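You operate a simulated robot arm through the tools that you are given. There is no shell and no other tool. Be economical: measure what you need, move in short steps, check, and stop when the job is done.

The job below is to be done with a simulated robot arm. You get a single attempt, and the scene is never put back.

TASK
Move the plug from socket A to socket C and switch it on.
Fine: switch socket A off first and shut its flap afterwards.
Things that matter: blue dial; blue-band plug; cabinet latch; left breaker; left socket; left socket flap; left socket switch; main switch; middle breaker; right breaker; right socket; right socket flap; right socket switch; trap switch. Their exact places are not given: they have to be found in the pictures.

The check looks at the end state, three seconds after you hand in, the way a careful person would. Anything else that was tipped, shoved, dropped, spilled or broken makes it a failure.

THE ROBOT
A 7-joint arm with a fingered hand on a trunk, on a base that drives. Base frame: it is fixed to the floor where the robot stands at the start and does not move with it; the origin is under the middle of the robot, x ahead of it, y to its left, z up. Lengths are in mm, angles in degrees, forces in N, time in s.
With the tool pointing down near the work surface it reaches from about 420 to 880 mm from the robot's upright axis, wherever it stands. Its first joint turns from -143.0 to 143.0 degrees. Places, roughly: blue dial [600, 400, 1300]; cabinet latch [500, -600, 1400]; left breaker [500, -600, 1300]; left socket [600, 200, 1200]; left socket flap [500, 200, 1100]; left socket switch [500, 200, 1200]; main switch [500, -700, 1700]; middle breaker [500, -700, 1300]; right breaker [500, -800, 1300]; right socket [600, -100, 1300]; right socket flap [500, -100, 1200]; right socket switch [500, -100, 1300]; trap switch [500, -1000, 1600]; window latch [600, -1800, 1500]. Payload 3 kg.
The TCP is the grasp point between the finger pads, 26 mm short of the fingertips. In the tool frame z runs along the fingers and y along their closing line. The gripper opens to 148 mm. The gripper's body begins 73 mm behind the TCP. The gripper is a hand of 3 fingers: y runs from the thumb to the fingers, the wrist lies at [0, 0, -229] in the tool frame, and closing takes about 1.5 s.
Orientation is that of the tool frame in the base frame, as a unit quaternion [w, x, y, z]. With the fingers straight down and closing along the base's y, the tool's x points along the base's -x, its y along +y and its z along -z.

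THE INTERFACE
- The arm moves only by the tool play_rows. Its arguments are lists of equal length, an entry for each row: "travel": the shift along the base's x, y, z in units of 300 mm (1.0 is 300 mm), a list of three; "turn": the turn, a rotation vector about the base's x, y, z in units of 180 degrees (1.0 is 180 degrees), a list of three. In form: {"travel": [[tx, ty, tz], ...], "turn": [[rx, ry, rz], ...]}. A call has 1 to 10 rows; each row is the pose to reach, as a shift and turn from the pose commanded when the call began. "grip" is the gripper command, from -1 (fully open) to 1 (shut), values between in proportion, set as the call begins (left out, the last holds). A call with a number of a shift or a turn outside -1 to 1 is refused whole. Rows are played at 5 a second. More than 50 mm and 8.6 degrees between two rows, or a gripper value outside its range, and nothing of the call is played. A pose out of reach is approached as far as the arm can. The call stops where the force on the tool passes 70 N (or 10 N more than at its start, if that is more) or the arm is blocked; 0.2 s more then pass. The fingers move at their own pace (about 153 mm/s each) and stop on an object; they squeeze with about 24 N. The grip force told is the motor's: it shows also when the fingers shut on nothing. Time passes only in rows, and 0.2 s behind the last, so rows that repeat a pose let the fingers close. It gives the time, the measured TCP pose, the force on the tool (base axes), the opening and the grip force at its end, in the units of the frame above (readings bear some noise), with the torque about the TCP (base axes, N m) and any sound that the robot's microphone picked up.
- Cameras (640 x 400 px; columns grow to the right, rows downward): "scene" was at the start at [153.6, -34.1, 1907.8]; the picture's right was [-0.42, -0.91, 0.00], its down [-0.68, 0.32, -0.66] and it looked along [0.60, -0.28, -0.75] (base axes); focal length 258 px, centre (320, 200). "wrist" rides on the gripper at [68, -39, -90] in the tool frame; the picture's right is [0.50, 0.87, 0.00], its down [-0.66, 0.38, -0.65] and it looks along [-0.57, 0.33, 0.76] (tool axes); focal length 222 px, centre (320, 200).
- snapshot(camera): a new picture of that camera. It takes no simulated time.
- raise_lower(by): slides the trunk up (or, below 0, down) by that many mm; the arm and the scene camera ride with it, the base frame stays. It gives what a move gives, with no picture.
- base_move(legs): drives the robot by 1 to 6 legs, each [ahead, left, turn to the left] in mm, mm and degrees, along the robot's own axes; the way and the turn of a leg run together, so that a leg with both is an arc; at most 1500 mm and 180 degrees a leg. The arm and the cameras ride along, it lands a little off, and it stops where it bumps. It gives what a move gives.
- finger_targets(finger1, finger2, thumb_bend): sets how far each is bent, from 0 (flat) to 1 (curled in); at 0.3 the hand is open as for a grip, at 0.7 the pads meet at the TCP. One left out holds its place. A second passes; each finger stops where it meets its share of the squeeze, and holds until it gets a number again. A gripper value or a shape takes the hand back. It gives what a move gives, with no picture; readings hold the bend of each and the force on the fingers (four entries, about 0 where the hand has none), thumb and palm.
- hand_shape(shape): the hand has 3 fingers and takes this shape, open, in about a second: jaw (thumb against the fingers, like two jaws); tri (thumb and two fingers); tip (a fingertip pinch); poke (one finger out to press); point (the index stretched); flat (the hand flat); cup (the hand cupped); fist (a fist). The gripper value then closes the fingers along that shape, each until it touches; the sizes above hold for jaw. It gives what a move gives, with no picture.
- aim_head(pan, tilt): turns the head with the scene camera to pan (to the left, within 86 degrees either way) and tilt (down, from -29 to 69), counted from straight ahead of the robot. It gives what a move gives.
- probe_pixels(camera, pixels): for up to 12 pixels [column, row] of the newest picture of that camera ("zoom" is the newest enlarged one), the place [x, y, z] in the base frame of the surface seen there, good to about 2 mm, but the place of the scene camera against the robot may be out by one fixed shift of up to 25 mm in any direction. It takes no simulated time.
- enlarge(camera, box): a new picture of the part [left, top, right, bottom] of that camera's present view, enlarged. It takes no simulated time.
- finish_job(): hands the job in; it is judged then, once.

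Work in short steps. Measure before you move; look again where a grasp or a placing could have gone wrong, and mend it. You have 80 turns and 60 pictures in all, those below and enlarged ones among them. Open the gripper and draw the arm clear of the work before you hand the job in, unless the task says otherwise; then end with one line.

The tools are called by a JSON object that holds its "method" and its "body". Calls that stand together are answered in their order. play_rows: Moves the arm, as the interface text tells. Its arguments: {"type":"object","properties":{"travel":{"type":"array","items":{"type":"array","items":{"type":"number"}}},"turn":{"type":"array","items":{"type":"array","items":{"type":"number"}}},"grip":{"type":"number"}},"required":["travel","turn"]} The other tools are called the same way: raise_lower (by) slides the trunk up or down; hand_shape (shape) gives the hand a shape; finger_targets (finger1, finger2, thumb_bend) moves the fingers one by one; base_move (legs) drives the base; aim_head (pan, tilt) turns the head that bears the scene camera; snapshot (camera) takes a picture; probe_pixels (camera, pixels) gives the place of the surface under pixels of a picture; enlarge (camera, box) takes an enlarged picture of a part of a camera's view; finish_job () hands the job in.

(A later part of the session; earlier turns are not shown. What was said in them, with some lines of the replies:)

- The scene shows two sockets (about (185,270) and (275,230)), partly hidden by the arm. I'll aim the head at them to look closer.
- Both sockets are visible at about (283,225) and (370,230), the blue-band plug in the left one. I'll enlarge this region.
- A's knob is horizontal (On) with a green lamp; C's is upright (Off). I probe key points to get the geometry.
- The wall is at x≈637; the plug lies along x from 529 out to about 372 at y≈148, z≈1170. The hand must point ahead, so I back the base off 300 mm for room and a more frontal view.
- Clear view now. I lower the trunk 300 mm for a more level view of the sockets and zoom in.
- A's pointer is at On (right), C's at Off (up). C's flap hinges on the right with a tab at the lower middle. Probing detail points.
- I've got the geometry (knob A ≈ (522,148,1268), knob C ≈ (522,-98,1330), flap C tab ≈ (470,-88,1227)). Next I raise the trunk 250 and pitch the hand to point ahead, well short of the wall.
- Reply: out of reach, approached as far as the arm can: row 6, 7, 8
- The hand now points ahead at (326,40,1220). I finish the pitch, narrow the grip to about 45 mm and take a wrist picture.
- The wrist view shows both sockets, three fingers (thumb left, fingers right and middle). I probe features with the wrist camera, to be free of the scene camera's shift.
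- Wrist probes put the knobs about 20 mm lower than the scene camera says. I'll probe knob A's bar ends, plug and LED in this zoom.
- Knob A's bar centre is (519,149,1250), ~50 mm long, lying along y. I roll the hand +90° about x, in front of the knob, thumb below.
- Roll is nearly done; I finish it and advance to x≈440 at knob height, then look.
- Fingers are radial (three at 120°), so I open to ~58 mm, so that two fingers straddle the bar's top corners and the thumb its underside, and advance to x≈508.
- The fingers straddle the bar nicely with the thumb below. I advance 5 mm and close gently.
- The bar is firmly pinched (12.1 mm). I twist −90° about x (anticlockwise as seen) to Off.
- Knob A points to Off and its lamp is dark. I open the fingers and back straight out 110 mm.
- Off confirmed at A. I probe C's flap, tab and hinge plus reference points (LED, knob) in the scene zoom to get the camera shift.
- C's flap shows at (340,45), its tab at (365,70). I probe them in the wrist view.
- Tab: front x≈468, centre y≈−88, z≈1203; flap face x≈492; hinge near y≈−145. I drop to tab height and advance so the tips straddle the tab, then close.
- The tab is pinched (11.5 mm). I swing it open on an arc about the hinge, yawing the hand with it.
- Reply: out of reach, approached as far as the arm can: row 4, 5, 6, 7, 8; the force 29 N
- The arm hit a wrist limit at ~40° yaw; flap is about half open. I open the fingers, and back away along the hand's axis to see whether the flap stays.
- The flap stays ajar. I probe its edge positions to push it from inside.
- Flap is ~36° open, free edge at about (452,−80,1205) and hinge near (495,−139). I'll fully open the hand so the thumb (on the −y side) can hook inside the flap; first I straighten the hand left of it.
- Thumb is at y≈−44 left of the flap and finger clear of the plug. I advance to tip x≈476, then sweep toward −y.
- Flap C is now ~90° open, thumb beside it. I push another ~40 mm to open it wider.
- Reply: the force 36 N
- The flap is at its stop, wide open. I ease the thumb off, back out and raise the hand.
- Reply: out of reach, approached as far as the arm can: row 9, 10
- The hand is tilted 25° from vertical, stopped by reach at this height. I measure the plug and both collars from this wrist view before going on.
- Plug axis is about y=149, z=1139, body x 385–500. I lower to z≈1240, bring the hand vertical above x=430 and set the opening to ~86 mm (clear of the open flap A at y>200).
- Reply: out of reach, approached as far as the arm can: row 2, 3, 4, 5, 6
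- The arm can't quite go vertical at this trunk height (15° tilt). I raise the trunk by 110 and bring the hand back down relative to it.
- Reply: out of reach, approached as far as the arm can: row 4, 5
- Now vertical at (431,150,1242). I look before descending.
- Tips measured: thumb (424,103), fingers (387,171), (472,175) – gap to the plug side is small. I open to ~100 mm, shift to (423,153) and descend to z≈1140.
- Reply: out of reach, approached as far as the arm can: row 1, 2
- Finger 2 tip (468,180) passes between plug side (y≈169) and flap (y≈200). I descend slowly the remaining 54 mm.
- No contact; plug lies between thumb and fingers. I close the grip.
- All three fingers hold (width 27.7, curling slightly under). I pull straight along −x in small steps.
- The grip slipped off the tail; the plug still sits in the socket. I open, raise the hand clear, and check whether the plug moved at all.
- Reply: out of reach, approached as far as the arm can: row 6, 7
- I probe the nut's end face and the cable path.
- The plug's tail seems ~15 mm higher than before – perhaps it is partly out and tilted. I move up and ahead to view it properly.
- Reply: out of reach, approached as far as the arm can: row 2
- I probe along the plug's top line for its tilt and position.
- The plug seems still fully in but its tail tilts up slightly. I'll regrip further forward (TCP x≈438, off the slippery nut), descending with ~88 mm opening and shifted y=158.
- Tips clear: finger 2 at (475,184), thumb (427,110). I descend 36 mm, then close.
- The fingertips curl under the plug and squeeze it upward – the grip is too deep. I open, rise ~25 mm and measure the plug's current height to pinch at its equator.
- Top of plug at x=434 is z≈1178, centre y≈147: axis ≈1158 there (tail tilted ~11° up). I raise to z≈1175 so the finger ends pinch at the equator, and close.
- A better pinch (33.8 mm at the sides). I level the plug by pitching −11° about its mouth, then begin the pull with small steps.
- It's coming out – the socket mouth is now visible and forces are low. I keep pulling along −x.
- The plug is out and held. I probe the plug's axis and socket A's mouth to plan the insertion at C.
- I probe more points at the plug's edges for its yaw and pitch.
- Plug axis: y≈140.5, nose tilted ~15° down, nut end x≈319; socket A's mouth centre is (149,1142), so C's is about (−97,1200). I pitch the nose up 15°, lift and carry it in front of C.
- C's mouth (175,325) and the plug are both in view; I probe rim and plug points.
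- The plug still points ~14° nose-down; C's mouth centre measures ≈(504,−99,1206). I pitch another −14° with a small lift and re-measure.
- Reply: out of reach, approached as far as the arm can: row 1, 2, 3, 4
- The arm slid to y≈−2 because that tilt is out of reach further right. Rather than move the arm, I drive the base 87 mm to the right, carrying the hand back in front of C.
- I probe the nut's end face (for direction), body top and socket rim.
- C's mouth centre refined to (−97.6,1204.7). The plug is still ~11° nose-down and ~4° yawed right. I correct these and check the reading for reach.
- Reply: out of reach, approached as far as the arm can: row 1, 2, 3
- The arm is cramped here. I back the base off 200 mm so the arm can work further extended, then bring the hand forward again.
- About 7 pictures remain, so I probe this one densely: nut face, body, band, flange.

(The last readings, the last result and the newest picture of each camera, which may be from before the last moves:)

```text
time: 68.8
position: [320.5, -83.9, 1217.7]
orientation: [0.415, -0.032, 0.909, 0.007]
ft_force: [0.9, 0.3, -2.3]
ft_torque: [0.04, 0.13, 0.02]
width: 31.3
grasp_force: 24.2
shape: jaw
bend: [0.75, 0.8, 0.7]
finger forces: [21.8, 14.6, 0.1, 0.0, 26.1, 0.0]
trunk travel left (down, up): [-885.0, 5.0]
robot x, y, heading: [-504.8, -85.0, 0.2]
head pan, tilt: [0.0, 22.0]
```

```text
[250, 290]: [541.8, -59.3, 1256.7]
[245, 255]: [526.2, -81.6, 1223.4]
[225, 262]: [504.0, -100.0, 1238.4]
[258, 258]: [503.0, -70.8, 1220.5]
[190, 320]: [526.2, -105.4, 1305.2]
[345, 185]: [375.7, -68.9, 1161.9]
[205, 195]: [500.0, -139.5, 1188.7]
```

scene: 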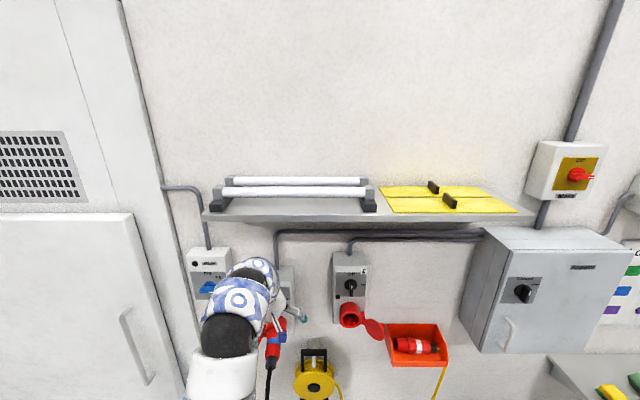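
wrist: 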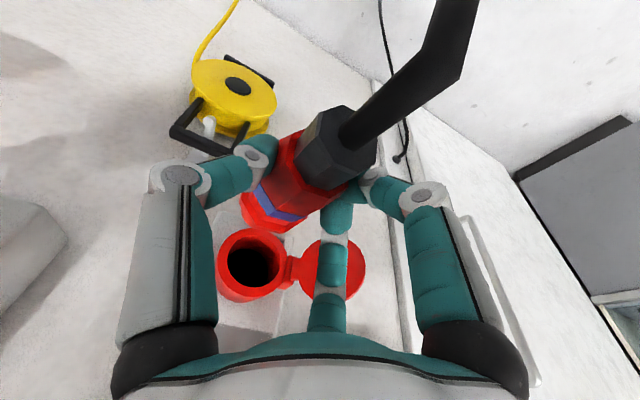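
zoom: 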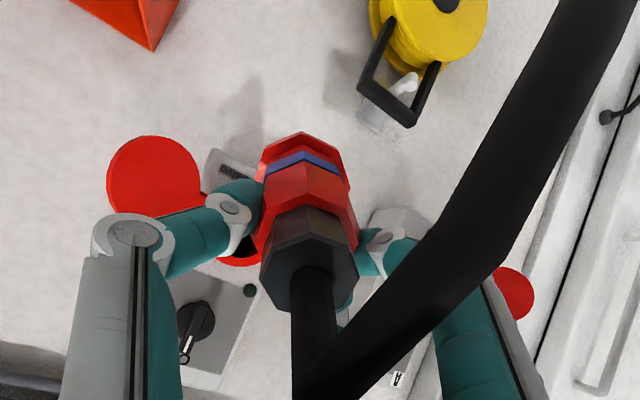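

The plug has pivoted in the grip to ~34° nose-down. Pitching the hand another −34° will level it and make the grip nearly coaxial, which is also better for pushing; I do that now.

{"method": "play_rows", "body": {"travel": [[-0.01, 0, -0.007], [-0.02, 0, -0.014], [-0.03, 0, -0.02], [-0.03, 0, -0.027], [-0.03, 0, -0.033], [-0.03, 0, -0.033]], "turn": [[0, -0.038, 0], [0, -0.076, 0], [0, -0.114, 0], [0, -0.152, 0], [0, -0.189, 0], [0, -0.189, 0]]}}

```text
time: 70.2
position: [311.8, -84.2, 1207.0]
orientation: [0.663, -0.032, 0.748, -0.002]
ft_force: [-0.8, 0.4, -2.8]
ft_torque: [0.02, 0.17, -0.01]
width: 31.4
grasp_force: 23.9
shape: jaw
bend: [0.76, 0.8, 0.7]
finger forces: [21.1, 14.5, 0.1, 0.0, 26.0, 0.0]
trunk travel left (down, up): [-885.0, 5.0]
robot x, y, heading: [-507.1, -83.0, 0.4]
head pan, tilt: [0.0, 22.0]
```

No reach problem and steady grip. One wrist picture to check alignment.

{"method": "enlarge", "body": {"camera": "wrist", "box": [80, 0, 560, 300]}}

```text
1.33 times, centred on (320, 150) of wrist
```

zoom: 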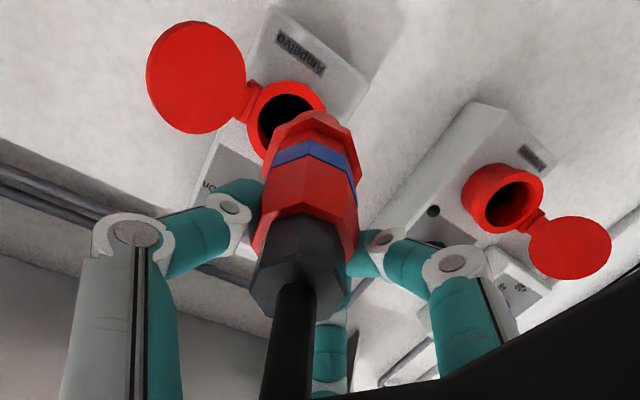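

Good view: the plug points toward the mouth at (285,115). I probe the plug's underside, sides and the rim.

{"method": "probe_pixels", "body": {"camera": "zoom", "pixels": [[300, 128], [275, 135], [345, 135], [305, 150], [283, 160], [340, 162], [310, 185], [280, 190], [345, 195], [305, 230], [275, 240], [335, 235]]}}

{"method": "probe_pixels", "body": {"camera": "zoom", "pixels": [[310, 210], [290, 265], [325, 270], [262, 225], [355, 225], [268, 180], [355, 180], [267, 150], [357, 155], [310, 117], [290, 118], [335, 120]]}}

{"method": "probe_pixels", "body": {"camera": "zoom", "pixels": [[253, 120], [262, 93], [290, 84], [315, 97], [256, 140], [320, 105], [262, 305], [275, 300], [340, 290]]}}

```text
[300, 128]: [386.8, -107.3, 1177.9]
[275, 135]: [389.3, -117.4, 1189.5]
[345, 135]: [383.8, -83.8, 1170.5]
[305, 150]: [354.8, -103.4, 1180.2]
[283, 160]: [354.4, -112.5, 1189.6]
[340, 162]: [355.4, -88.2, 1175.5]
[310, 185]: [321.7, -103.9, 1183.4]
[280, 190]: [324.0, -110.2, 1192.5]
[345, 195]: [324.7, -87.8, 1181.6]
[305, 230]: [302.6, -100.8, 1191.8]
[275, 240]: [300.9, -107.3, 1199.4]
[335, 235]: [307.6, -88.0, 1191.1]
```

```text
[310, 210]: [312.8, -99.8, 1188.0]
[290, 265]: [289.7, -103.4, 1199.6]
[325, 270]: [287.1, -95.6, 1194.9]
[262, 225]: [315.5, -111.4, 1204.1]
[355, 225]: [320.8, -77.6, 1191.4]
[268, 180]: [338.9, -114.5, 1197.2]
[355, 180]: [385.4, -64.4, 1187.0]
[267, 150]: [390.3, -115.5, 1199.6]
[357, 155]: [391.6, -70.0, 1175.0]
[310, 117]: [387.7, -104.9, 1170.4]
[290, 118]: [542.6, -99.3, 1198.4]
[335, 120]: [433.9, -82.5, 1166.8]
```

```text
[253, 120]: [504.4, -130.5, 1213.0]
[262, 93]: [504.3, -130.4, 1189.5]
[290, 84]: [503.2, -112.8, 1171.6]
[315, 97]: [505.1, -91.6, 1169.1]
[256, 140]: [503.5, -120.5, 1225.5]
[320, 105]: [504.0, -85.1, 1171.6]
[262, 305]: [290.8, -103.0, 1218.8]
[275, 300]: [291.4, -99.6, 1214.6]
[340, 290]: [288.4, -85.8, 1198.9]
```

Relative to C's mouth centre (−98.2,1201.5) the plug axis is 4.5 mm too far left and ~7° nose-down. I correct both and advance 30 mm.

{"method": "play_rows", "body": {"travel": [[0, -0.015, 0.003], [0.03, -0.015, 0.003], [0.065, -0.015, 0.003], [0.1, -0.015, 0.003], [0.1, -0.015, 0.003]], "turn": [[0, -0.039, 0], [0, -0.039, 0], [0, -0.039, 0], [0, -0.039, 0], [0, -0.039, 0]]}}

{"method": "play_rows", "body": {"travel": [[0.03, 0, 0], [0.06, 0, 0], [0.09, 0, 0], [0.12, 0, 0]], "turn": [[0, 0, 0], [0, 0, 0], [0, 0, 0], [0, 0, 0]]}}

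```text
time: 71.4
position: [341.5, -89.0, 1209.1]
orientation: [0.708, -0.032, 0.705, -0.004]
ft_force: [0.6, 0.2, -3.3]
ft_torque: [0.01, 0.2, -0.02]
width: 31.3
grasp_force: 23.8
shape: jaw
bend: [0.76, 0.8, 0.7]
finger forces: [21.2, 14.9, 0.1, 0.0, 25.8, 0.0]
trunk travel left (down, up): [-885.0, 5.0]
robot x, y, heading: [-503.9, -88.5, 0.4]
head pan, tilt: [0.0, 22.0]
```

```text
time: 72.4
position: [375.6, -88.3, 1210.0]
orientation: [0.708, -0.032, 0.705, -0.003]
ft_force: [-10.1, -2.8, -2.7]
ft_torque: [0.0, 0.14, -0.14]
width: 31.9
grasp_force: 23.8
shape: jaw
bend: [0.76, 0.8, 0.7]
finger forces: [22.0, 17.0, 0.1, 0.0, 29.6, 0.0]
trunk travel left (down, up): [-885.0, 5.0]
robot x, y, heading: [-506.1, -90.0, 0.2]
head pan, tilt: [0.0, 22.0]
```

A 10 N resistance has begun at x≈376 (about 30 mm to go). I take a picture to see whether it is entering.

{"method": "enlarge", "body": {"camera": "wrist", "box": [160, 20, 480, 220]}}

```text
2.00 times, centred on (320, 120) of wrist
```

zoom: 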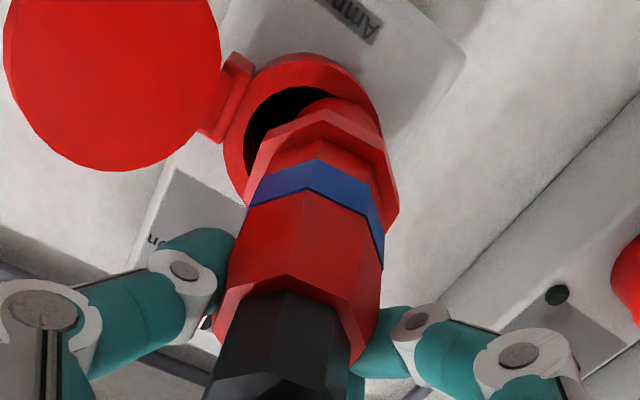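

The nose is in the mouth but rubbing on the right side of the image (+y/down). I probe rim and flange for the offset.

{"method": "probe_pixels", "body": {"camera": "zoom", "pixels": [[232, 140], [245, 95], [290, 68], [335, 75], [365, 110], [245, 185], [262, 140], [300, 125], [350, 130], [385, 155], [260, 165], [392, 200]]}}

{"method": "probe_pixels", "body": {"camera": "zoom", "pixels": [[270, 240], [300, 205], [340, 225], [370, 255], [245, 250], [285, 270], [340, 290], [235, 290], [370, 300], [330, 108], [310, 112], [355, 112]]}}

```text
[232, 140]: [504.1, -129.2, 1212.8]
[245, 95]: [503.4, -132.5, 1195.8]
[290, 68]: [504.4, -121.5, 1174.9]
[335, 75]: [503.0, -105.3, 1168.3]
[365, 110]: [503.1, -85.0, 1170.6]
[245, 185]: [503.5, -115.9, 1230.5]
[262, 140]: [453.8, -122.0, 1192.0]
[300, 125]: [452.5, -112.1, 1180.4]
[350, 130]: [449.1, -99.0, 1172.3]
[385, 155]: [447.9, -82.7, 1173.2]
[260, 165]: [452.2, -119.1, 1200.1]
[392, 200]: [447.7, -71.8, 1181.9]
```

```text
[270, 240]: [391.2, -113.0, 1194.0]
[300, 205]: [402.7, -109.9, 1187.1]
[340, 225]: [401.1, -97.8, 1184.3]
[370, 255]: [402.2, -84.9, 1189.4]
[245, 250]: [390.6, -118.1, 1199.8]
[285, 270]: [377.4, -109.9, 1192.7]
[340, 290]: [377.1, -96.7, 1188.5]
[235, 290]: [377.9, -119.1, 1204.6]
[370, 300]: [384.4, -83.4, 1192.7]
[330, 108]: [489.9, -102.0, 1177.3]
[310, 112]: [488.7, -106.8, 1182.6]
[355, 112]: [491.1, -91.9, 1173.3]
```

Plug is ~7° nose-down, ~3° yawed left relative to C's axis (−99,1202). I back off 6 mm, correct pitch −7°, yaw −3°, shift (−1.5,−6), then push on.

{"method": "play_rows", "body": {"travel": [[-0.02, 0, 0], [-0.02, -0.003, -0.01], [-0.02, -0.005, -0.02], [0, -0.005, -0.02], [0.02, -0.005, -0.02], [0.04, -0.005, -0.02], [0.06, -0.005, -0.02]], "turn": [[0, 0, 0], [0, -0.02, -0.008], [0, -0.039, -0.017], [0, -0.039, -0.017], [0, -0.039, -0.017], [0, -0.039, -0.017], [0, -0.039, -0.017]]}}

```text
time: 74.0
position: [389.7, -90.8, 1208.9]
orientation: [0.751, -0.013, 0.659, -0.025]
ft_force: [-41.7, -6.7, 13.8]
ft_torque: [-0.32, -0.45, -0.89]
width: 37.2
grasp_force: 23.7
shape: jaw
bend: [0.79, 0.81, 0.7]
finger forces: [25.0, 23.1, 0.1, 0.1, 35.3, 0.1]
out of reach, approached as far as the arm can: row 3
trunk travel left (down, up): [-885.0, 5.0]
robot x, y, heading: [-504.6, -81.8, 0.3]
head pan, tilt: [0.0, 22.0]
```

Resistance is −42 N at x≈390. I check with a picture whether it has gone in or slipped in the grip.

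{"method": "enlarge", "body": {"camera": "wrist", "box": [160, 20, 480, 220]}}

```text
2.00 times, centred on (320, 120) of wrist
```

zoom: 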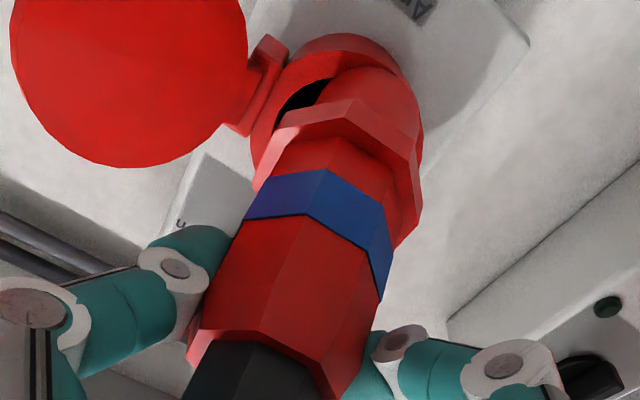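

{"method": "probe_pixels", "body": {"camera": "zoom", "pixels": [[258, 130], [275, 75], [325, 45], [375, 58], [410, 110], [420, 150], [258, 175], [285, 130], [330, 115], [380, 135], [408, 165], [415, 200]]}}

{"method": "probe_pixels", "body": {"camera": "zoom", "pixels": [[340, 85], [370, 95], [320, 100], [400, 130], [285, 215], [330, 230], [365, 270], [250, 240], [240, 300], [290, 320], [340, 350], [250, 350]]}}

```text
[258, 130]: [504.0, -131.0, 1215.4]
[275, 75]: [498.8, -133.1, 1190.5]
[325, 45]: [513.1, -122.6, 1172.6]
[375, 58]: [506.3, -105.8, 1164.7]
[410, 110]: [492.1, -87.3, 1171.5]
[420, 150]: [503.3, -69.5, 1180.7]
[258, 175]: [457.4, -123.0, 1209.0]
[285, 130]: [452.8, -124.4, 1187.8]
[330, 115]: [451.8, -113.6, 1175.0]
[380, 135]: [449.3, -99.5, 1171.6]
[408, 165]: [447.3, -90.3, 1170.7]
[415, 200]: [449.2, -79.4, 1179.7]
```

```text
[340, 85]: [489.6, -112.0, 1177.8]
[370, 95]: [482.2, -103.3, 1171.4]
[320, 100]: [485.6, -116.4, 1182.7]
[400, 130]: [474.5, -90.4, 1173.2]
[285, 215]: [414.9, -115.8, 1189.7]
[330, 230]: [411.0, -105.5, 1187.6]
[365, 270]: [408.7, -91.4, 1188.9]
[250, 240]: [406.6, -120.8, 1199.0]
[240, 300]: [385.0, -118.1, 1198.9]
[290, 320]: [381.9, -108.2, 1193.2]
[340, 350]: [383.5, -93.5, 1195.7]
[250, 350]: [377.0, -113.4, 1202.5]
```

The flange stayed at x≈450: the nose (centre z≈1196) is caught on the lower lip, 5–6 mm low. I back off 12 mm and read the pose.

{"method": "play_rows", "body": {"travel": [[-0.03, 0, 0.01], [-0.06, 0, 0.02], [-0.06, 0, 0.02]], "turn": [[0, 0, 0], [0, 0, 0], [0, 0, 0]]}}

{"method": "enlarge", "body": {"camera": "wrist", "box": [160, 20, 480, 220]}}

```text
time: 74.8
position: [379.6, -89.6, 1209.8]
orientation: [0.75, -0.013, 0.661, -0.025]
ft_force: [0.4, -0.6, -3.7]
ft_torque: [0.0, 0.15, 0.0]
width: 33.5
grasp_force: 24.1
shape: jaw
bend: [0.78, 0.79, 0.7]
finger forces: [24.8, 18.5, 0.0, 0.0, 27.3, 0.0]
trunk travel left (down, up): [-885.0, 5.0]
robot x, y, heading: [-504.0, -87.7, 0.4]
head pan, tilt: [0.0, 22.0]
```

```text
2.00 times, centred on (320, 120) of wrist
```

zoom: 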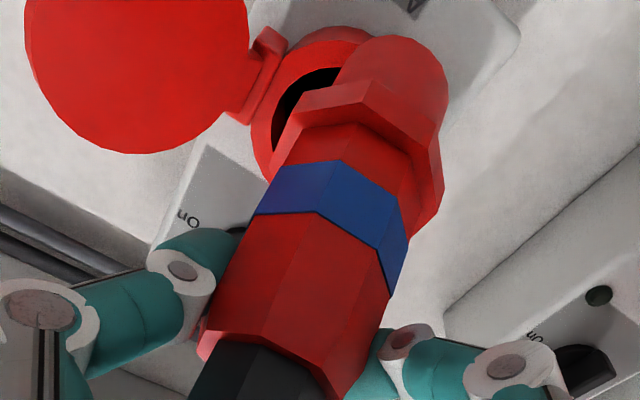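

The plug is free (only weight). I probe it again.

{"method": "probe_pixels", "body": {"camera": "zoom", "pixels": [[360, 45], [400, 42], [430, 60], [445, 90], [375, 60], [420, 100], [440, 120], [300, 100], [345, 90], [395, 110], [430, 145], [438, 190]]}}

{"method": "probe_pixels", "body": {"camera": "zoom", "pixels": [[310, 145], [355, 130], [395, 155], [250, 235], [300, 225], [350, 245], [385, 285], [235, 290], [280, 330], [330, 345], [270, 180], [262, 130]]}}

```text
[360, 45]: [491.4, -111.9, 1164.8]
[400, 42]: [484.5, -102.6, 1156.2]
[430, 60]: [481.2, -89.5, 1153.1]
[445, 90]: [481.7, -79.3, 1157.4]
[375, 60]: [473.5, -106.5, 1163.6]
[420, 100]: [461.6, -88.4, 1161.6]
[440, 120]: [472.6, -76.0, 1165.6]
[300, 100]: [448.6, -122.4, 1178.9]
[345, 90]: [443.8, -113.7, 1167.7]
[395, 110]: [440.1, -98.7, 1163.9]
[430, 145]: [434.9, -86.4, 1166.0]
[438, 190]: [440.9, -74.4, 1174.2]
```

```text
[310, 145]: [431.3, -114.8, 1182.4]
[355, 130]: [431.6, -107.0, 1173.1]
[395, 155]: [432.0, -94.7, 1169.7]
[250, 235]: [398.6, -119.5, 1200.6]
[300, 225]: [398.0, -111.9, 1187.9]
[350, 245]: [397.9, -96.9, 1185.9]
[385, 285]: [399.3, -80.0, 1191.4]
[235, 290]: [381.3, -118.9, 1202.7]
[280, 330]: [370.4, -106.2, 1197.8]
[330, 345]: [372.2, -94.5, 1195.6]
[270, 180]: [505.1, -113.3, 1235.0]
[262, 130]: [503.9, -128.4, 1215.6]
```

Freed, the plug hangs ~18° nose-down (nose centre z≈1178), pivoting about the pinch line. I'll use the socket lip as a lever: lift 25 mm so the nose centres on the mouth, enter ~15 mm, then lower the tail to level it.

{"method": "play_rows", "body": {"travel": [[-0.01, 0, 0.04], [-0.01, -0.01, 0.083], [0.02, -0.012, 0.083], [0.05, -0.012, 0.083], [0.07, -0.012, 0.083], [0.09, -0.012, 0.083]], "turn": [[0, 0, 0], [0, 0, 0], [0, 0, 0], [0, 0, 0], [0, 0, 0], [0, 0, 0]]}}

```text
time: 76.2
position: [406.8, -94.3, 1233.0]
orientation: [0.749, -0.013, 0.662, -0.025]
ft_force: [0.8, -0.2, -2.9]
ft_torque: [-0.02, 0.12, -0.03]
width: 33.4
grasp_force: 23.8
shape: jaw
bend: [0.78, 0.79, 0.7]
finger forces: [24.6, 18.3, 0.1, 0.0, 27.5, 0.1]
trunk travel left (down, up): [-885.0, 5.0]
robot x, y, heading: [-504.6, -85.6, 0.1]
head pan, tilt: [0.0, 22.0]
```

No contact with the nose ~8–10 mm into the mouth. I ease in a bit more and lower the hand to level the plug.

{"method": "play_rows", "body": {"travel": [[0.02, 0, 0], [0.025, 0, -0.017], [0.03, 0, -0.034], [0.034, 0, -0.05], [0.038, 0, -0.066], [0.042, 0, -0.082], [0.045, 0, -0.095]], "turn": [[0, 0, 0], [0, 0, 0], [0, 0, 0], [0, 0, 0], [0, 0, 0], [0, 0, 0], [0, 0, 0]]}}

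```text
time: 77.8
position: [418.7, -92.9, 1208.6]
orientation: [0.751, -0.012, 0.66, -0.025]
ft_force: [-5.2, 0.5, 13.5]
ft_torque: [-0.2, -0.36, -0.17]
width: 33.4
grasp_force: 24.1
shape: jaw
bend: [0.78, 0.79, 0.7]
finger forces: [22.5, 20.1, 0.0, 0.0, 29.3, 0.0]
trunk travel left (down, up): [-885.0, 5.0]
robot x, y, heading: [-506.7, -88.1, 0.3]
head pan, tilt: [0.0, 22.0]
```

Levering works (13 N up, little axial force). I push forward, lowering a little more.

{"method": "play_rows", "body": {"travel": [[0.015, 0, -0.01], [0.03, 0, -0.015], [0.045, 0, -0.015], [0.06, 0, -0.015]], "turn": [[0, 0, 0], [0, 0, 0], [0, 0, 0], [0, 0, 0]]}}

{"method": "enlarge", "body": {"camera": "wrist", "box": [160, 20, 480, 220]}}

```text
time: 78.8
position: [429.6, -94.3, 1202.9]
orientation: [0.75, -0.013, 0.661, -0.024]
ft_force: [-59.7, -1.8, 5.7]
ft_torque: [-0.28, -0.62, -0.97]
width: 37.9
grasp_force: 23.9
shape: jaw
bend: [0.8, 0.81, 0.7]
finger forces: [29.5, 25.9, 0.0, 0.0, 37.7, 0.1]
trunk travel left (down, up): [-885.0, 5.0]
robot x, y, heading: [-507.6, -92.5, 0.3]
head pan, tilt: [0.0, 22.0]
```

```text
2.00 times, centred on (320, 120) of wrist
```

zoom: 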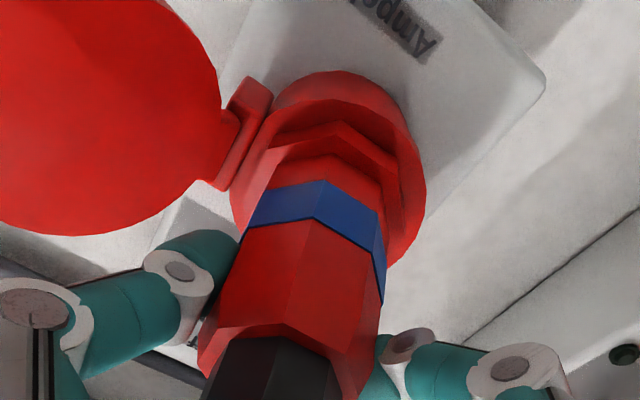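

The plug is in the socket mouth now. I probe its depth against the original in A (flange ≈485, nut end ≈387).

{"method": "probe_pixels", "body": {"camera": "zoom", "pixels": [[290, 150], [340, 140], [380, 160], [400, 190], [300, 160], [345, 130], [320, 185], [310, 205], [285, 335], [330, 345], [250, 345], [240, 200]]}}

{"method": "probe_pixels", "body": {"camera": "zoom", "pixels": [[245, 215], [290, 230], [340, 240], [375, 270], [225, 320], [290, 310], [350, 335], [410, 230], [360, 100], [270, 110], [340, 85]]}}

```text
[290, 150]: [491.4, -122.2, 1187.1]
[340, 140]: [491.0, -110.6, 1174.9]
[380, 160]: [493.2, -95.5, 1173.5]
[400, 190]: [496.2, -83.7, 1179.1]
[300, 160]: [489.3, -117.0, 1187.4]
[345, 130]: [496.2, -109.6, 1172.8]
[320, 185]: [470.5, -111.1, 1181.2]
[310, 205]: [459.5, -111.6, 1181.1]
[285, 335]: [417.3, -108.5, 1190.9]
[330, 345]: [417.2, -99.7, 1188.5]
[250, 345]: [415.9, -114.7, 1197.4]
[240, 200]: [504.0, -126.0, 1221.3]
```

```text
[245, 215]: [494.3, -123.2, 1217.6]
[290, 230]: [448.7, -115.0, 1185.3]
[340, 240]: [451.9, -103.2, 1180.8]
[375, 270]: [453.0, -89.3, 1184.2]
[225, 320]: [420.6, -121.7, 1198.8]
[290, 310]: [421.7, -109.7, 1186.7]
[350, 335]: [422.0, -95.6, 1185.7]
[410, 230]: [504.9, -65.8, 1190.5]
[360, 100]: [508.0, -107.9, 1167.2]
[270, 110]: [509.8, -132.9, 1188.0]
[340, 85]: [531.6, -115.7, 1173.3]
```

Nut front is at x≈417 and flange ≈490, matching the seating in A, with a 60 N end stop: fully seated. Only ~2 pictures remain, so I now rely on the measured geometry. I open moderately and back straight out.

{"method": "play_rows", "body": {"travel": [[0, 0, 0], [0, 0, 0], [0, 0, 0], [0, 0, 0], [-0.05, 0, 0], [-0.12, 0, 0], [-0.2, 0, 0], [-0.3, 0, 0], [-0.42, 0, 0]], "turn": [[0, 0, 0], [0, 0, 0], [0, 0, 0], [0, 0, 0], [0, 0, 0], [0, 0, 0], [0, 0, 0], [0, 0, 0], [0, 0, 0]], "grip": 0}}

```text
time: 80.8
position: [310.3, -95.7, 1199.5]
orientation: [0.749, -0.012, 0.662, -0.026]
ft_force: [0.1, 0.5, 0.9]
ft_torque: [-0.01, 0.0, 0.02]
width: 73.7
grasp_force: 0.0
shape: jaw
bend: [0.36, 0.36, 0.7]
finger forces: [0.1, 0.0, 0.0, 0.0, 0.0, 0.0]
trunk travel left (down, up): [-885.0, 5.0]
robot x, y, heading: [-505.3, -88.5, 0.3]
head pan, tilt: [0.0, 22.0]
```

Out cleanly. I level the hand and rise to knob C's height (1308), then read the pose.

{"method": "play_rows", "body": {"travel": [[0, 0, 0.12], [0, 0, 0.24], [0.05, -0.004, 0.362], [0.18, -0.004, 0.362], [0.32, -0.004, 0.362], [0.32, -0.004, 0.362]], "turn": [[0.008, 0.02, 0.003], [0.0171, 0.0392, 0.0063], [0.0171, 0.0392, 0.0063], [0.0171, 0.0392, 0.0063], [0.0171, 0.0392, 0.0063], [0.0171, 0.0392, 0.0063]], "grip": 0.22}}

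{"method": "play_rows", "body": {"travel": [[0, 0, 0], [0, 0, 0]], "turn": [[0, 0, 0], [0, 0, 0]]}}

```text
time: 82.2
position: [406.7, -97.4, 1310.2]
orientation: [0.707, -0.001, 0.707, 0.001]
ft_force: [-0.2, -0.8, -0.2]
ft_torque: [0.01, 0.0, 0.04]
width: 57.9
grasp_force: 0.0
shape: jaw
bend: [0.77, 0.77, 0.7]
finger forces: [0.0, 0.0, 0.1, 0.0, 0.1, 0.0]
trunk travel left (down, up): [-885.0, 5.0]
robot x, y, heading: [-504.5, -85.6, 0.5]
head pan, tilt: [0.0, 22.0]
```

```text
time: 82.8
position: [408.0, -95.9, 1309.3]
orientation: [0.708, -0.002, 0.706, 0.003]
ft_force: [-0.3, -0.3, -0.3]
ft_torque: [-0.03, -0.02, -0.01]
width: 57.8
grasp_force: 0.1
shape: jaw
bend: [0.77, 0.77, 0.7]
finger forces: [0.0, 0.0, 0.0, 0.1, 0.1, 0.0]
trunk travel left (down, up): [-885.0, 5.0]
robot x, y, heading: [-504.9, -87.3, 0.2]
head pan, tilt: [0.0, 22.0]
```

At (407,−97,1309), level. I advance 104 mm so the tips straddle the bar, then pinch.

{"method": "play_rows", "body": {"travel": [[0.12, 0, -0.004], [0.24, 0, -0.004], [0.31, 0, -0.004], [0.348, 0, -0.004]], "turn": [[0, 0, 0], [0, 0, 0], [0, 0, 0], [0, 0, 0]]}}

{"method": "play_rows", "body": {"travel": [[0, 0, 0], [0, 0, 0], [0, 0, 0], [0, 0, 0], [0, 0, 0], [0, 0, 0], [0, 0, 0]], "turn": [[0, 0, 0], [0, 0, 0], [0, 0, 0], [0, 0, 0], [0, 0, 0], [0, 0, 0], [0, 0, 0]], "grip": 1}}

```text
time: 83.8
position: [511.8, -95.3, 1310.0]
orientation: [0.708, -0.001, 0.706, 0.002]
ft_force: [-0.1, 0.8, -0.9]
ft_torque: [-0.02, 0.0, 0.01]
width: 58.0
grasp_force: 0.0
shape: jaw
bend: [0.77, 0.77, 0.7]
finger forces: [0.1, 0.0, 0.0, 0.0, 0.1, 0.1]
trunk travel left (down, up): [-885.0, 5.0]
robot x, y, heading: [-509.3, -88.3, 0.5]
head pan, tilt: [0.0, 22.0]
```

```text
time: 85.4
position: [513.8, -96.0, 1308.6]
orientation: [0.708, -0.001, 0.706, 0.002]
ft_force: [6.3, 0.9, 2.8]
ft_torque: [0.0, -0.05, -0.06]
width: 12.8
grasp_force: 23.8
shape: jaw
bend: [0.74, 0.74, 0.7]
finger forces: [17.9, 17.9, 0.0, 0.0, 22.4, 0.1]
trunk travel left (down, up): [-885.0, 5.0]
robot x, y, heading: [-506.5, -87.1, 0.2]
head pan, tilt: [0.0, 22.0]
```

The bar is pinched (12.8 mm). I twist +90° about x (clockwise as seen) to On.

{"method": "play_rows", "body": {"travel": [[0, 0, 0], [0, 0, 0], [0, 0, 0], [0, 0, 0], [0, 0, 0], [0, 0, 0], [0, 0, 0], [0, 0, 0], [0, 0, 0], [0, 0, 0]], "turn": [[0.047, 0, 0], [0.094, 0, 0], [0.141, 0, 0], [0.188, 0, 0], [0.235, 0, 0], [0.282, 0, 0], [0.329, 0, 0], [0.376, 0, 0], [0.423, 0, 0], [0.47, 0, 0]]}}

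{"method": "play_rows", "body": {"travel": [[0, 0, 0], [0, 0, 0]], "turn": [[0.033, 0, 0], [0.033, 0, 0]]}}

```text
time: 86.6
position: [509.7, -110.1, 1317.6]
orientation: [0.676, 0.231, 0.663, 0.223]
ft_force: [-10.9, -12.8, 22.6]
ft_torque: [-2.31, 3.42, 3.23]
width: 11.1
grasp_force: 23.8
shape: jaw
bend: [0.59, 0.73, 0.73]
finger forces: [26.7, 24.5, 0.0, 0.0, 23.5, 0.0]
trunk travel left (down, up): [-885.0, 5.0]
robot x, y, heading: [-506.3, -84.0, -0.0]
head pan, tilt: [0.0, 22.0]
stopped in row 5: the force on the tool passed its limit at 75 N (the readings are from after the stop); the commanded pose is now the measured one
```

```text
time: 87.2
position: [512.0, -107.4, 1314.2]
orientation: [0.66, 0.266, 0.652, 0.261]
ft_force: [-8.2, 1.1, 16.2]
ft_torque: [0.14, -0.25, 0.08]
width: 11.7
grasp_force: 24.2
shape: jaw
bend: [0.72, 0.74, 0.73]
finger forces: [30.4, 29.7, 0.1, 0.0, 23.6, 0.1]
trunk travel left (down, up): [-885.0, 5.0]
robot x, y, heading: [-502.8, -90.4, 0.2]
head pan, tilt: [0.0, 22.0]
```

The twist stopped at ~40°: most likely the wrist camera (lowest at 30° roll) brushed the plug's tail top; the hand slid ~12 mm along the bar. That lowest point is now past, so I continue rotating while returning toward the knob's centre.

{"method": "play_rows", "body": {"travel": [[0, 0.008, 0], [0, 0.016, -0.002], [0, 0.025, -0.008], [0, 0.033, -0.015], [0, 0.036, -0.02], [0, 0.036, -0.02]], "turn": [[0.045, 0, 0], [0.09, 0, 0], [0.135, 0, 0], [0.18, 0, 0], [0.225, 0, 0], [0.255, 0, 0]]}}

```text
time: 88.6
position: [511.2, -102.3, 1307.1]
orientation: [0.504, 0.504, 0.498, 0.494]
ft_force: [-3.5, -23.8, 17.0]
ft_torque: [0.11, -0.31, -0.37]
width: 12.2
grasp_force: 23.9
shape: jaw
bend: [0.72, 0.75, 0.72]
finger forces: [32.9, 32.9, 0.1, 0.0, 18.9, 0.1]
trunk travel left (down, up): [-885.0, 5.0]
robot x, y, heading: [-509.1, -87.7, -0.0]
head pan, tilt: [0.0, 22.0]
```

Full 90° roll reached with the bar still held (12.2 mm). I open and back straight out 120 mm, then look with the scene camera.

{"method": "play_rows", "body": {"travel": [[0, 0, 0], [0, 0, 0], [0, 0, 0], [0, 0, 0], [-0.07, 0, 0.005], [-0.16, 0, 0.01], [-0.28, 0, 0.02], [-0.42, 0, 0.04], [-0.55, 0, 0.06]], "turn": [[0, 0, 0], [0, 0, 0], [0, 0, 0], [0, 0, 0], [0, 0, 0], [0, 0, 0], [0, 0, 0], [0, 0, 0], [0, 0, 0]], "grip": 0.22}}

{"method": "aim_head", "body": {"pan": 7, "tilt": 34}}

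{"method": "enlarge", "body": {"camera": "scene", "box": [220, 120, 420, 245]}}

```text
time: 90.6
position: [347.3, -94.5, 1321.4]
orientation: [0.503, 0.503, 0.501, 0.494]
ft_force: [0.0, 0.1, 1.1]
ft_torque: [-0.02, 0.02, 0.0]
width: 57.5
grasp_force: 0.1
shape: jaw
bend: [0.77, 0.77, 0.7]
finger forces: [0.1, 0.0, 0.0, 0.0, 0.1, 0.0]
trunk travel left (down, up): [-885.0, 5.0]
robot x, y, heading: [-504.7, -87.6, -0.2]
head pan, tilt: [0.0, 22.0]
```

```text
time: 91.3
position: [347.2, -95.8, 1322.1]
orientation: [0.503, 0.503, 0.5, 0.494]
ft_force: [-0.4, 0.0, 0.6]
ft_torque: [0.0, 0.02, 0.01]
width: 57.5
grasp_force: 0.0
shape: jaw
bend: [0.77, 0.77, 0.7]
finger forces: [0.0, 0.0, 0.1, 0.0, 0.0, 0.0]
trunk travel left (down, up): [-885.0, 5.0]
robot x, y, heading: [-505.7, -87.4, 0.1]
head pan, tilt: [7.0, 34.0]
```

```text
3.20 times, centred on (320, 182) of scene
5 turns are left
```

zoom: 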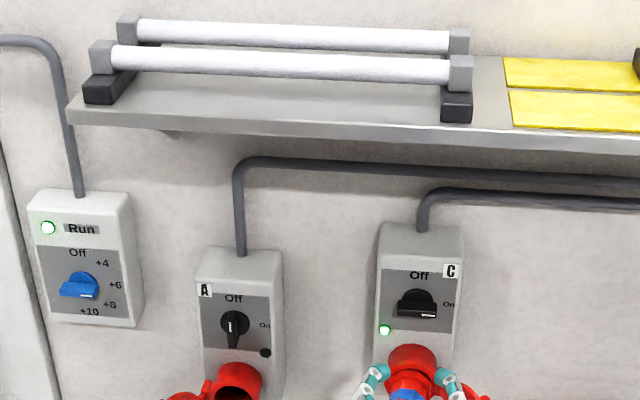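

C is On: its lamp is green and the freezer's Run lamp is lit again; A is Off. With few turns left, I shut flap A now: drive 200 mm left and bring the closed fingers (thumb as a blade) to the outer side of flap A at y≈270.

{"method": "base_move", "body": {"legs": [[0, 200, 0]]}}

{"method": "play_rows", "body": {"travel": [[0, 0.11, -0.1], [0, 0.22, -0.2], [0, 0.33, -0.3], [0, 0.44, -0.4], [0, 0.55, -0.5], [0.12, 0.55, -0.5], [0.24, 0.55, -0.5], [0.35, 0.55, -0.5]], "turn": [[0, 0, 0], [0, 0, 0], [0, 0, 0], [0, 0, 0], [0, 0, 0], [0, 0, 0], [0, 0, 0], [0, 0, 0]], "grip": 1}}

```text
time: 92.9
position: [348.1, 109.0, 1321.7]
orientation: [0.503, 0.502, 0.502, 0.493]
ft_force: [1.2, -0.2, 0.3]
ft_torque: [0.01, -0.02, -0.02]
width: 57.6
grasp_force: 0.1
shape: jaw
bend: [0.77, 0.77, 0.7]
finger forces: [0.0, 0.0, 0.1, 0.1, 0.0, 0.1]
trunk travel left (down, up): [-885.0, 5.0]
robot x, y, heading: [-506.1, 115.3, 0.3]
head pan, tilt: [7.0, 34.0]
```

```text
time: 94.7
position: [456.9, 272.9, 1172.3]
orientation: [0.502, 0.503, 0.5, 0.495]
ft_force: [1.2, 0.5, -0.6]
ft_torque: [0.03, 0.0, -0.02]
width: 0.2
grasp_force: 24.2
shape: jaw
bend: [0.7, 0.7, 0.7]
finger forces: [0.1, 0.1, 0.1, 0.1, 0.1, 0.1]
trunk travel left (down, up): [-885.0, 5.0]
robot x, y, heading: [-504.8, 112.5, 0.3]
head pan, tilt: [7.0, 34.0]
4 turns are left
```

In place at (457,273,1172) with no contact. I sweep toward −y to swing the flap round.

{"method": "play_rows", "body": {"travel": [[0, -0.04, 0], [0, -0.08, 0], [0, -0.12, 0], [0, -0.16, 0], [0, -0.2, 0], [0, -0.24, 0], [0, -0.28, 0], [0, -0.32, 0], [0, -0.35, 0], [0, -0.38, 0]], "turn": [[0, 0, 0], [0, 0, 0], [0, 0, 0], [0, 0, 0], [0, 0, 0], [0, 0, 0], [0, 0, 0], [0, 0, 0], [0, 0, 0], [0, 0, 0]]}}

{"method": "probe_pixels", "body": {"camera": "zoom", "pixels": [[237, 380], [205, 390]]}}

```text
time: 96.2
position: [445.4, 207.6, 1180.6]
orientation: [0.505, 0.498, 0.499, 0.498]
ft_force: [-39.0, 8.8, 32.7]
ft_torque: [0.24, 1.18, -0.03]
width: 0.2
grasp_force: 24.0
shape: jaw
bend: [0.7, 0.7, 0.7]
finger forces: [0.0, 0.0, 0.0, 0.0, 55.3, 0.0]
trunk travel left (down, up): [-885.0, 5.0]
robot x, y, heading: [-507.4, 111.2, 0.2]
head pan, tilt: [7.0, 34.0]
stopped in row 7: the force on the tool passed its limit at 72 N (the readings are from after the stop); the commanded pose is now the measured one
```

```text
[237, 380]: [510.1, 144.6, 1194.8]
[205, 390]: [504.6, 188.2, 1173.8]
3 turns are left
```

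The tip jammed near the hinge block (too close to the hinge). I pull back ~17 mm so contact is nearer the free edge, sweep to y≈160, then push diagonally and forward onto the tab, retreat and look.

{"method": "play_rows", "body": {"travel": [[-0.05, 0.01, -0.01], [-0.058, 0, -0.03], [-0.058, -0.03, -0.05], [-0.058, -0.07, -0.05], [-0.058, -0.11, -0.05], [-0.058, -0.158, -0.05]], "turn": [[0, 0, 0], [0, 0, 0], [0, 0, 0], [0, 0, 0], [0, 0, 0], [0, 0, 0]]}}

{"method": "play_rows", "body": {"travel": [[0.01, -0.02, -0.02], [0.025, -0.04, -0.04], [0.04, -0.06, -0.06], [0.055, -0.073, -0.07], [0.063, -0.073, -0.07], [0.063, -0.073, -0.07]], "turn": [[0, 0, 0], [0, 0, 0], [0, 0, 0], [0, 0, 0], [0, 0, 0], [0, 0, 0]]}}

{"method": "play_rows", "body": {"travel": [[-0.1, 0, 0], [-0.22, 0, 0], [-0.36, -0.05, 0], [-0.42, -0.2, 0]], "turn": [[0, 0, 0], [0, 0, 0], [0, 0, 0], [0, 0, 0]]}}

{"method": "enlarge", "body": {"camera": "scene", "box": [260, 170, 420, 270]}}

```text
time: 97.6
position: [435.9, 154.5, 1156.3]
orientation: [0.503, 0.501, 0.5, 0.495]
ft_force: [9.8, 8.4, 18.1]
ft_torque: [0.13, -0.37, 0.15]
width: 0.1
grasp_force: 24.1
shape: jaw
bend: [0.7, 0.7, 0.67]
finger forces: [32.7, 0.1, 0.0, 0.0, 0.0, 0.1]
trunk travel left (down, up): [-885.0, 5.0]
robot x, y, heading: [-505.0, 114.8, 0.3]
head pan, tilt: [7.0, 34.0]
```

```text
time: 99.0
position: [452.9, 132.9, 1140.6]
orientation: [0.505, 0.501, 0.5, 0.494]
ft_force: [-0.5, 4.2, 41.5]
ft_torque: [0.27, -0.93, 0.26]
width: 0.1
grasp_force: 24.2
shape: jaw
bend: [0.7, 0.7, 0.65]
finger forces: [39.1, 36.3, 0.1, 0.0, 0.0, 0.0]
trunk travel left (down, up): [-885.0, 5.0]
robot x, y, heading: [-509.7, 112.2, 0.2]
head pan, tilt: [7.0, 34.0]
```

```text
time: 100.0
position: [328.9, 71.1, 1135.9]
orientation: [0.503, 0.502, 0.501, 0.494]
ft_force: [0.0, 0.4, 0.4]
ft_torque: [0.01, 0.02, 0.01]
width: 0.1
grasp_force: 23.6
shape: jaw
bend: [0.7, 0.7, 0.65]
finger forces: [0.1, 0.1, 0.0, 0.1, 0.0, 0.0]
trunk travel left (down, up): [-885.0, 5.0]
robot x, y, heading: [-505.9, 112.9, 0.3]
head pan, tilt: [7.0, 34.0]
```

```text
4.00 times, centred on (340, 220) of scene
2 turns are left
```

zoom: 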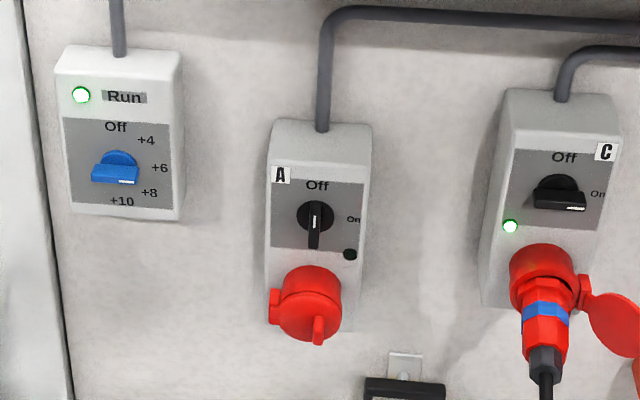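

Flap A looks shut, C is On with lamp green, and the plug is seated. To be sure the flap is fully home I give its free edge one gentle press, retreat, open the hand, and draw clear.

{"method": "play_rows", "body": {"travel": [[0.1, 0.08, 0.015], [0.2, 0.147, 0.03], [0.33, 0.147, 0.03], [0.4, 0.147, 0.03], [0.44, 0.147, 0.03], [0.465, 0.147, 0.03], [0.465, 0.147, 0.03]], "turn": [[0, 0, 0], [0, 0, 0], [0, 0, 0], [0, 0, 0], [0, 0, 0], [0, 0, 0], [0, 0, 0]]}}

{"method": "play_rows", "body": {"travel": [[-0.1, 0, 0], [-0.25, 0, 0], [-0.4, 0, 0], [-0.53, -0.05, 0]], "turn": [[0, 0, 0], [0, 0, 0], [0, 0, 0], [0, 0, 0]]}}

{"method": "play_rows", "body": {"travel": [[-0.05, 0, 0], [-0.1, 0, 0], [-0.1, 0, 0]], "turn": [[0, 0, 0], [0, 0, 0], [0, 0, 0]], "grip": -0.5}}

```text
time: 101.6
position: [468.7, 118.1, 1146.3]
orientation: [0.503, 0.502, 0.5, 0.495]
ft_force: [-2.7, 0.0, -0.5]
ft_torque: [-0.01, -0.06, 0.02]
width: 0.0
grasp_force: 23.3
shape: jaw
bend: [0.7, 0.7, 0.65]
finger forces: [0.0, 0.1, 0.1, 0.0, 0.0, 0.0]
trunk travel left (down, up): [-885.0, 5.0]
robot x, y, heading: [-505.4, 114.1, 0.2]
head pan, tilt: [7.0, 34.0]
```

```text
time: 102.6
position: [307.7, 103.6, 1146.5]
orientation: [0.503, 0.501, 0.5, 0.496]
ft_force: [0.2, -1.0, 0.2]
ft_torque: [-0.03, 0.0, 0.03]
width: 0.1
grasp_force: 23.6
shape: jaw
bend: [0.7, 0.7, 0.65]
finger forces: [0.0, 0.0, 0.1, 0.0, 0.1, 0.0]
trunk travel left (down, up): [-885.0, 5.0]
robot x, y, heading: [-504.0, 113.9, 0.3]
head pan, tilt: [7.0, 34.0]
```

```text
time: 103.4
position: [279.6, 103.8, 1147.2]
orientation: [0.503, 0.502, 0.5, 0.495]
ft_force: [-0.2, 0.5, -0.3]
ft_torque: [0.05, 0.01, 0.0]
width: 110.8
grasp_force: 0.1
shape: jaw
bend: [0.27, 0.27, 0.55]
finger forces: [0.1, 0.0, 0.0, 0.0, 0.0, 0.0]
trunk travel left (down, up): [-885.0, 5.0]
robot x, y, heading: [-505.9, 110.1, 0.2]
head pan, tilt: [7.0, 34.0]
1 turns are left
```

The press met light contact at the flap's closed plane, and the hand is now open and clear of the work. I hand the job in.

{"method": "finish_job", "body": {}}

```text
The job is handed in.
```

The plug is now in socket C and switched on; socket A was switched off first, and its flap is shut. The last picture shows C's lamp and the freezer's Run lamp both green. I had no pictures left after the final light press on flap A, so only its force reading shows it is fully home.
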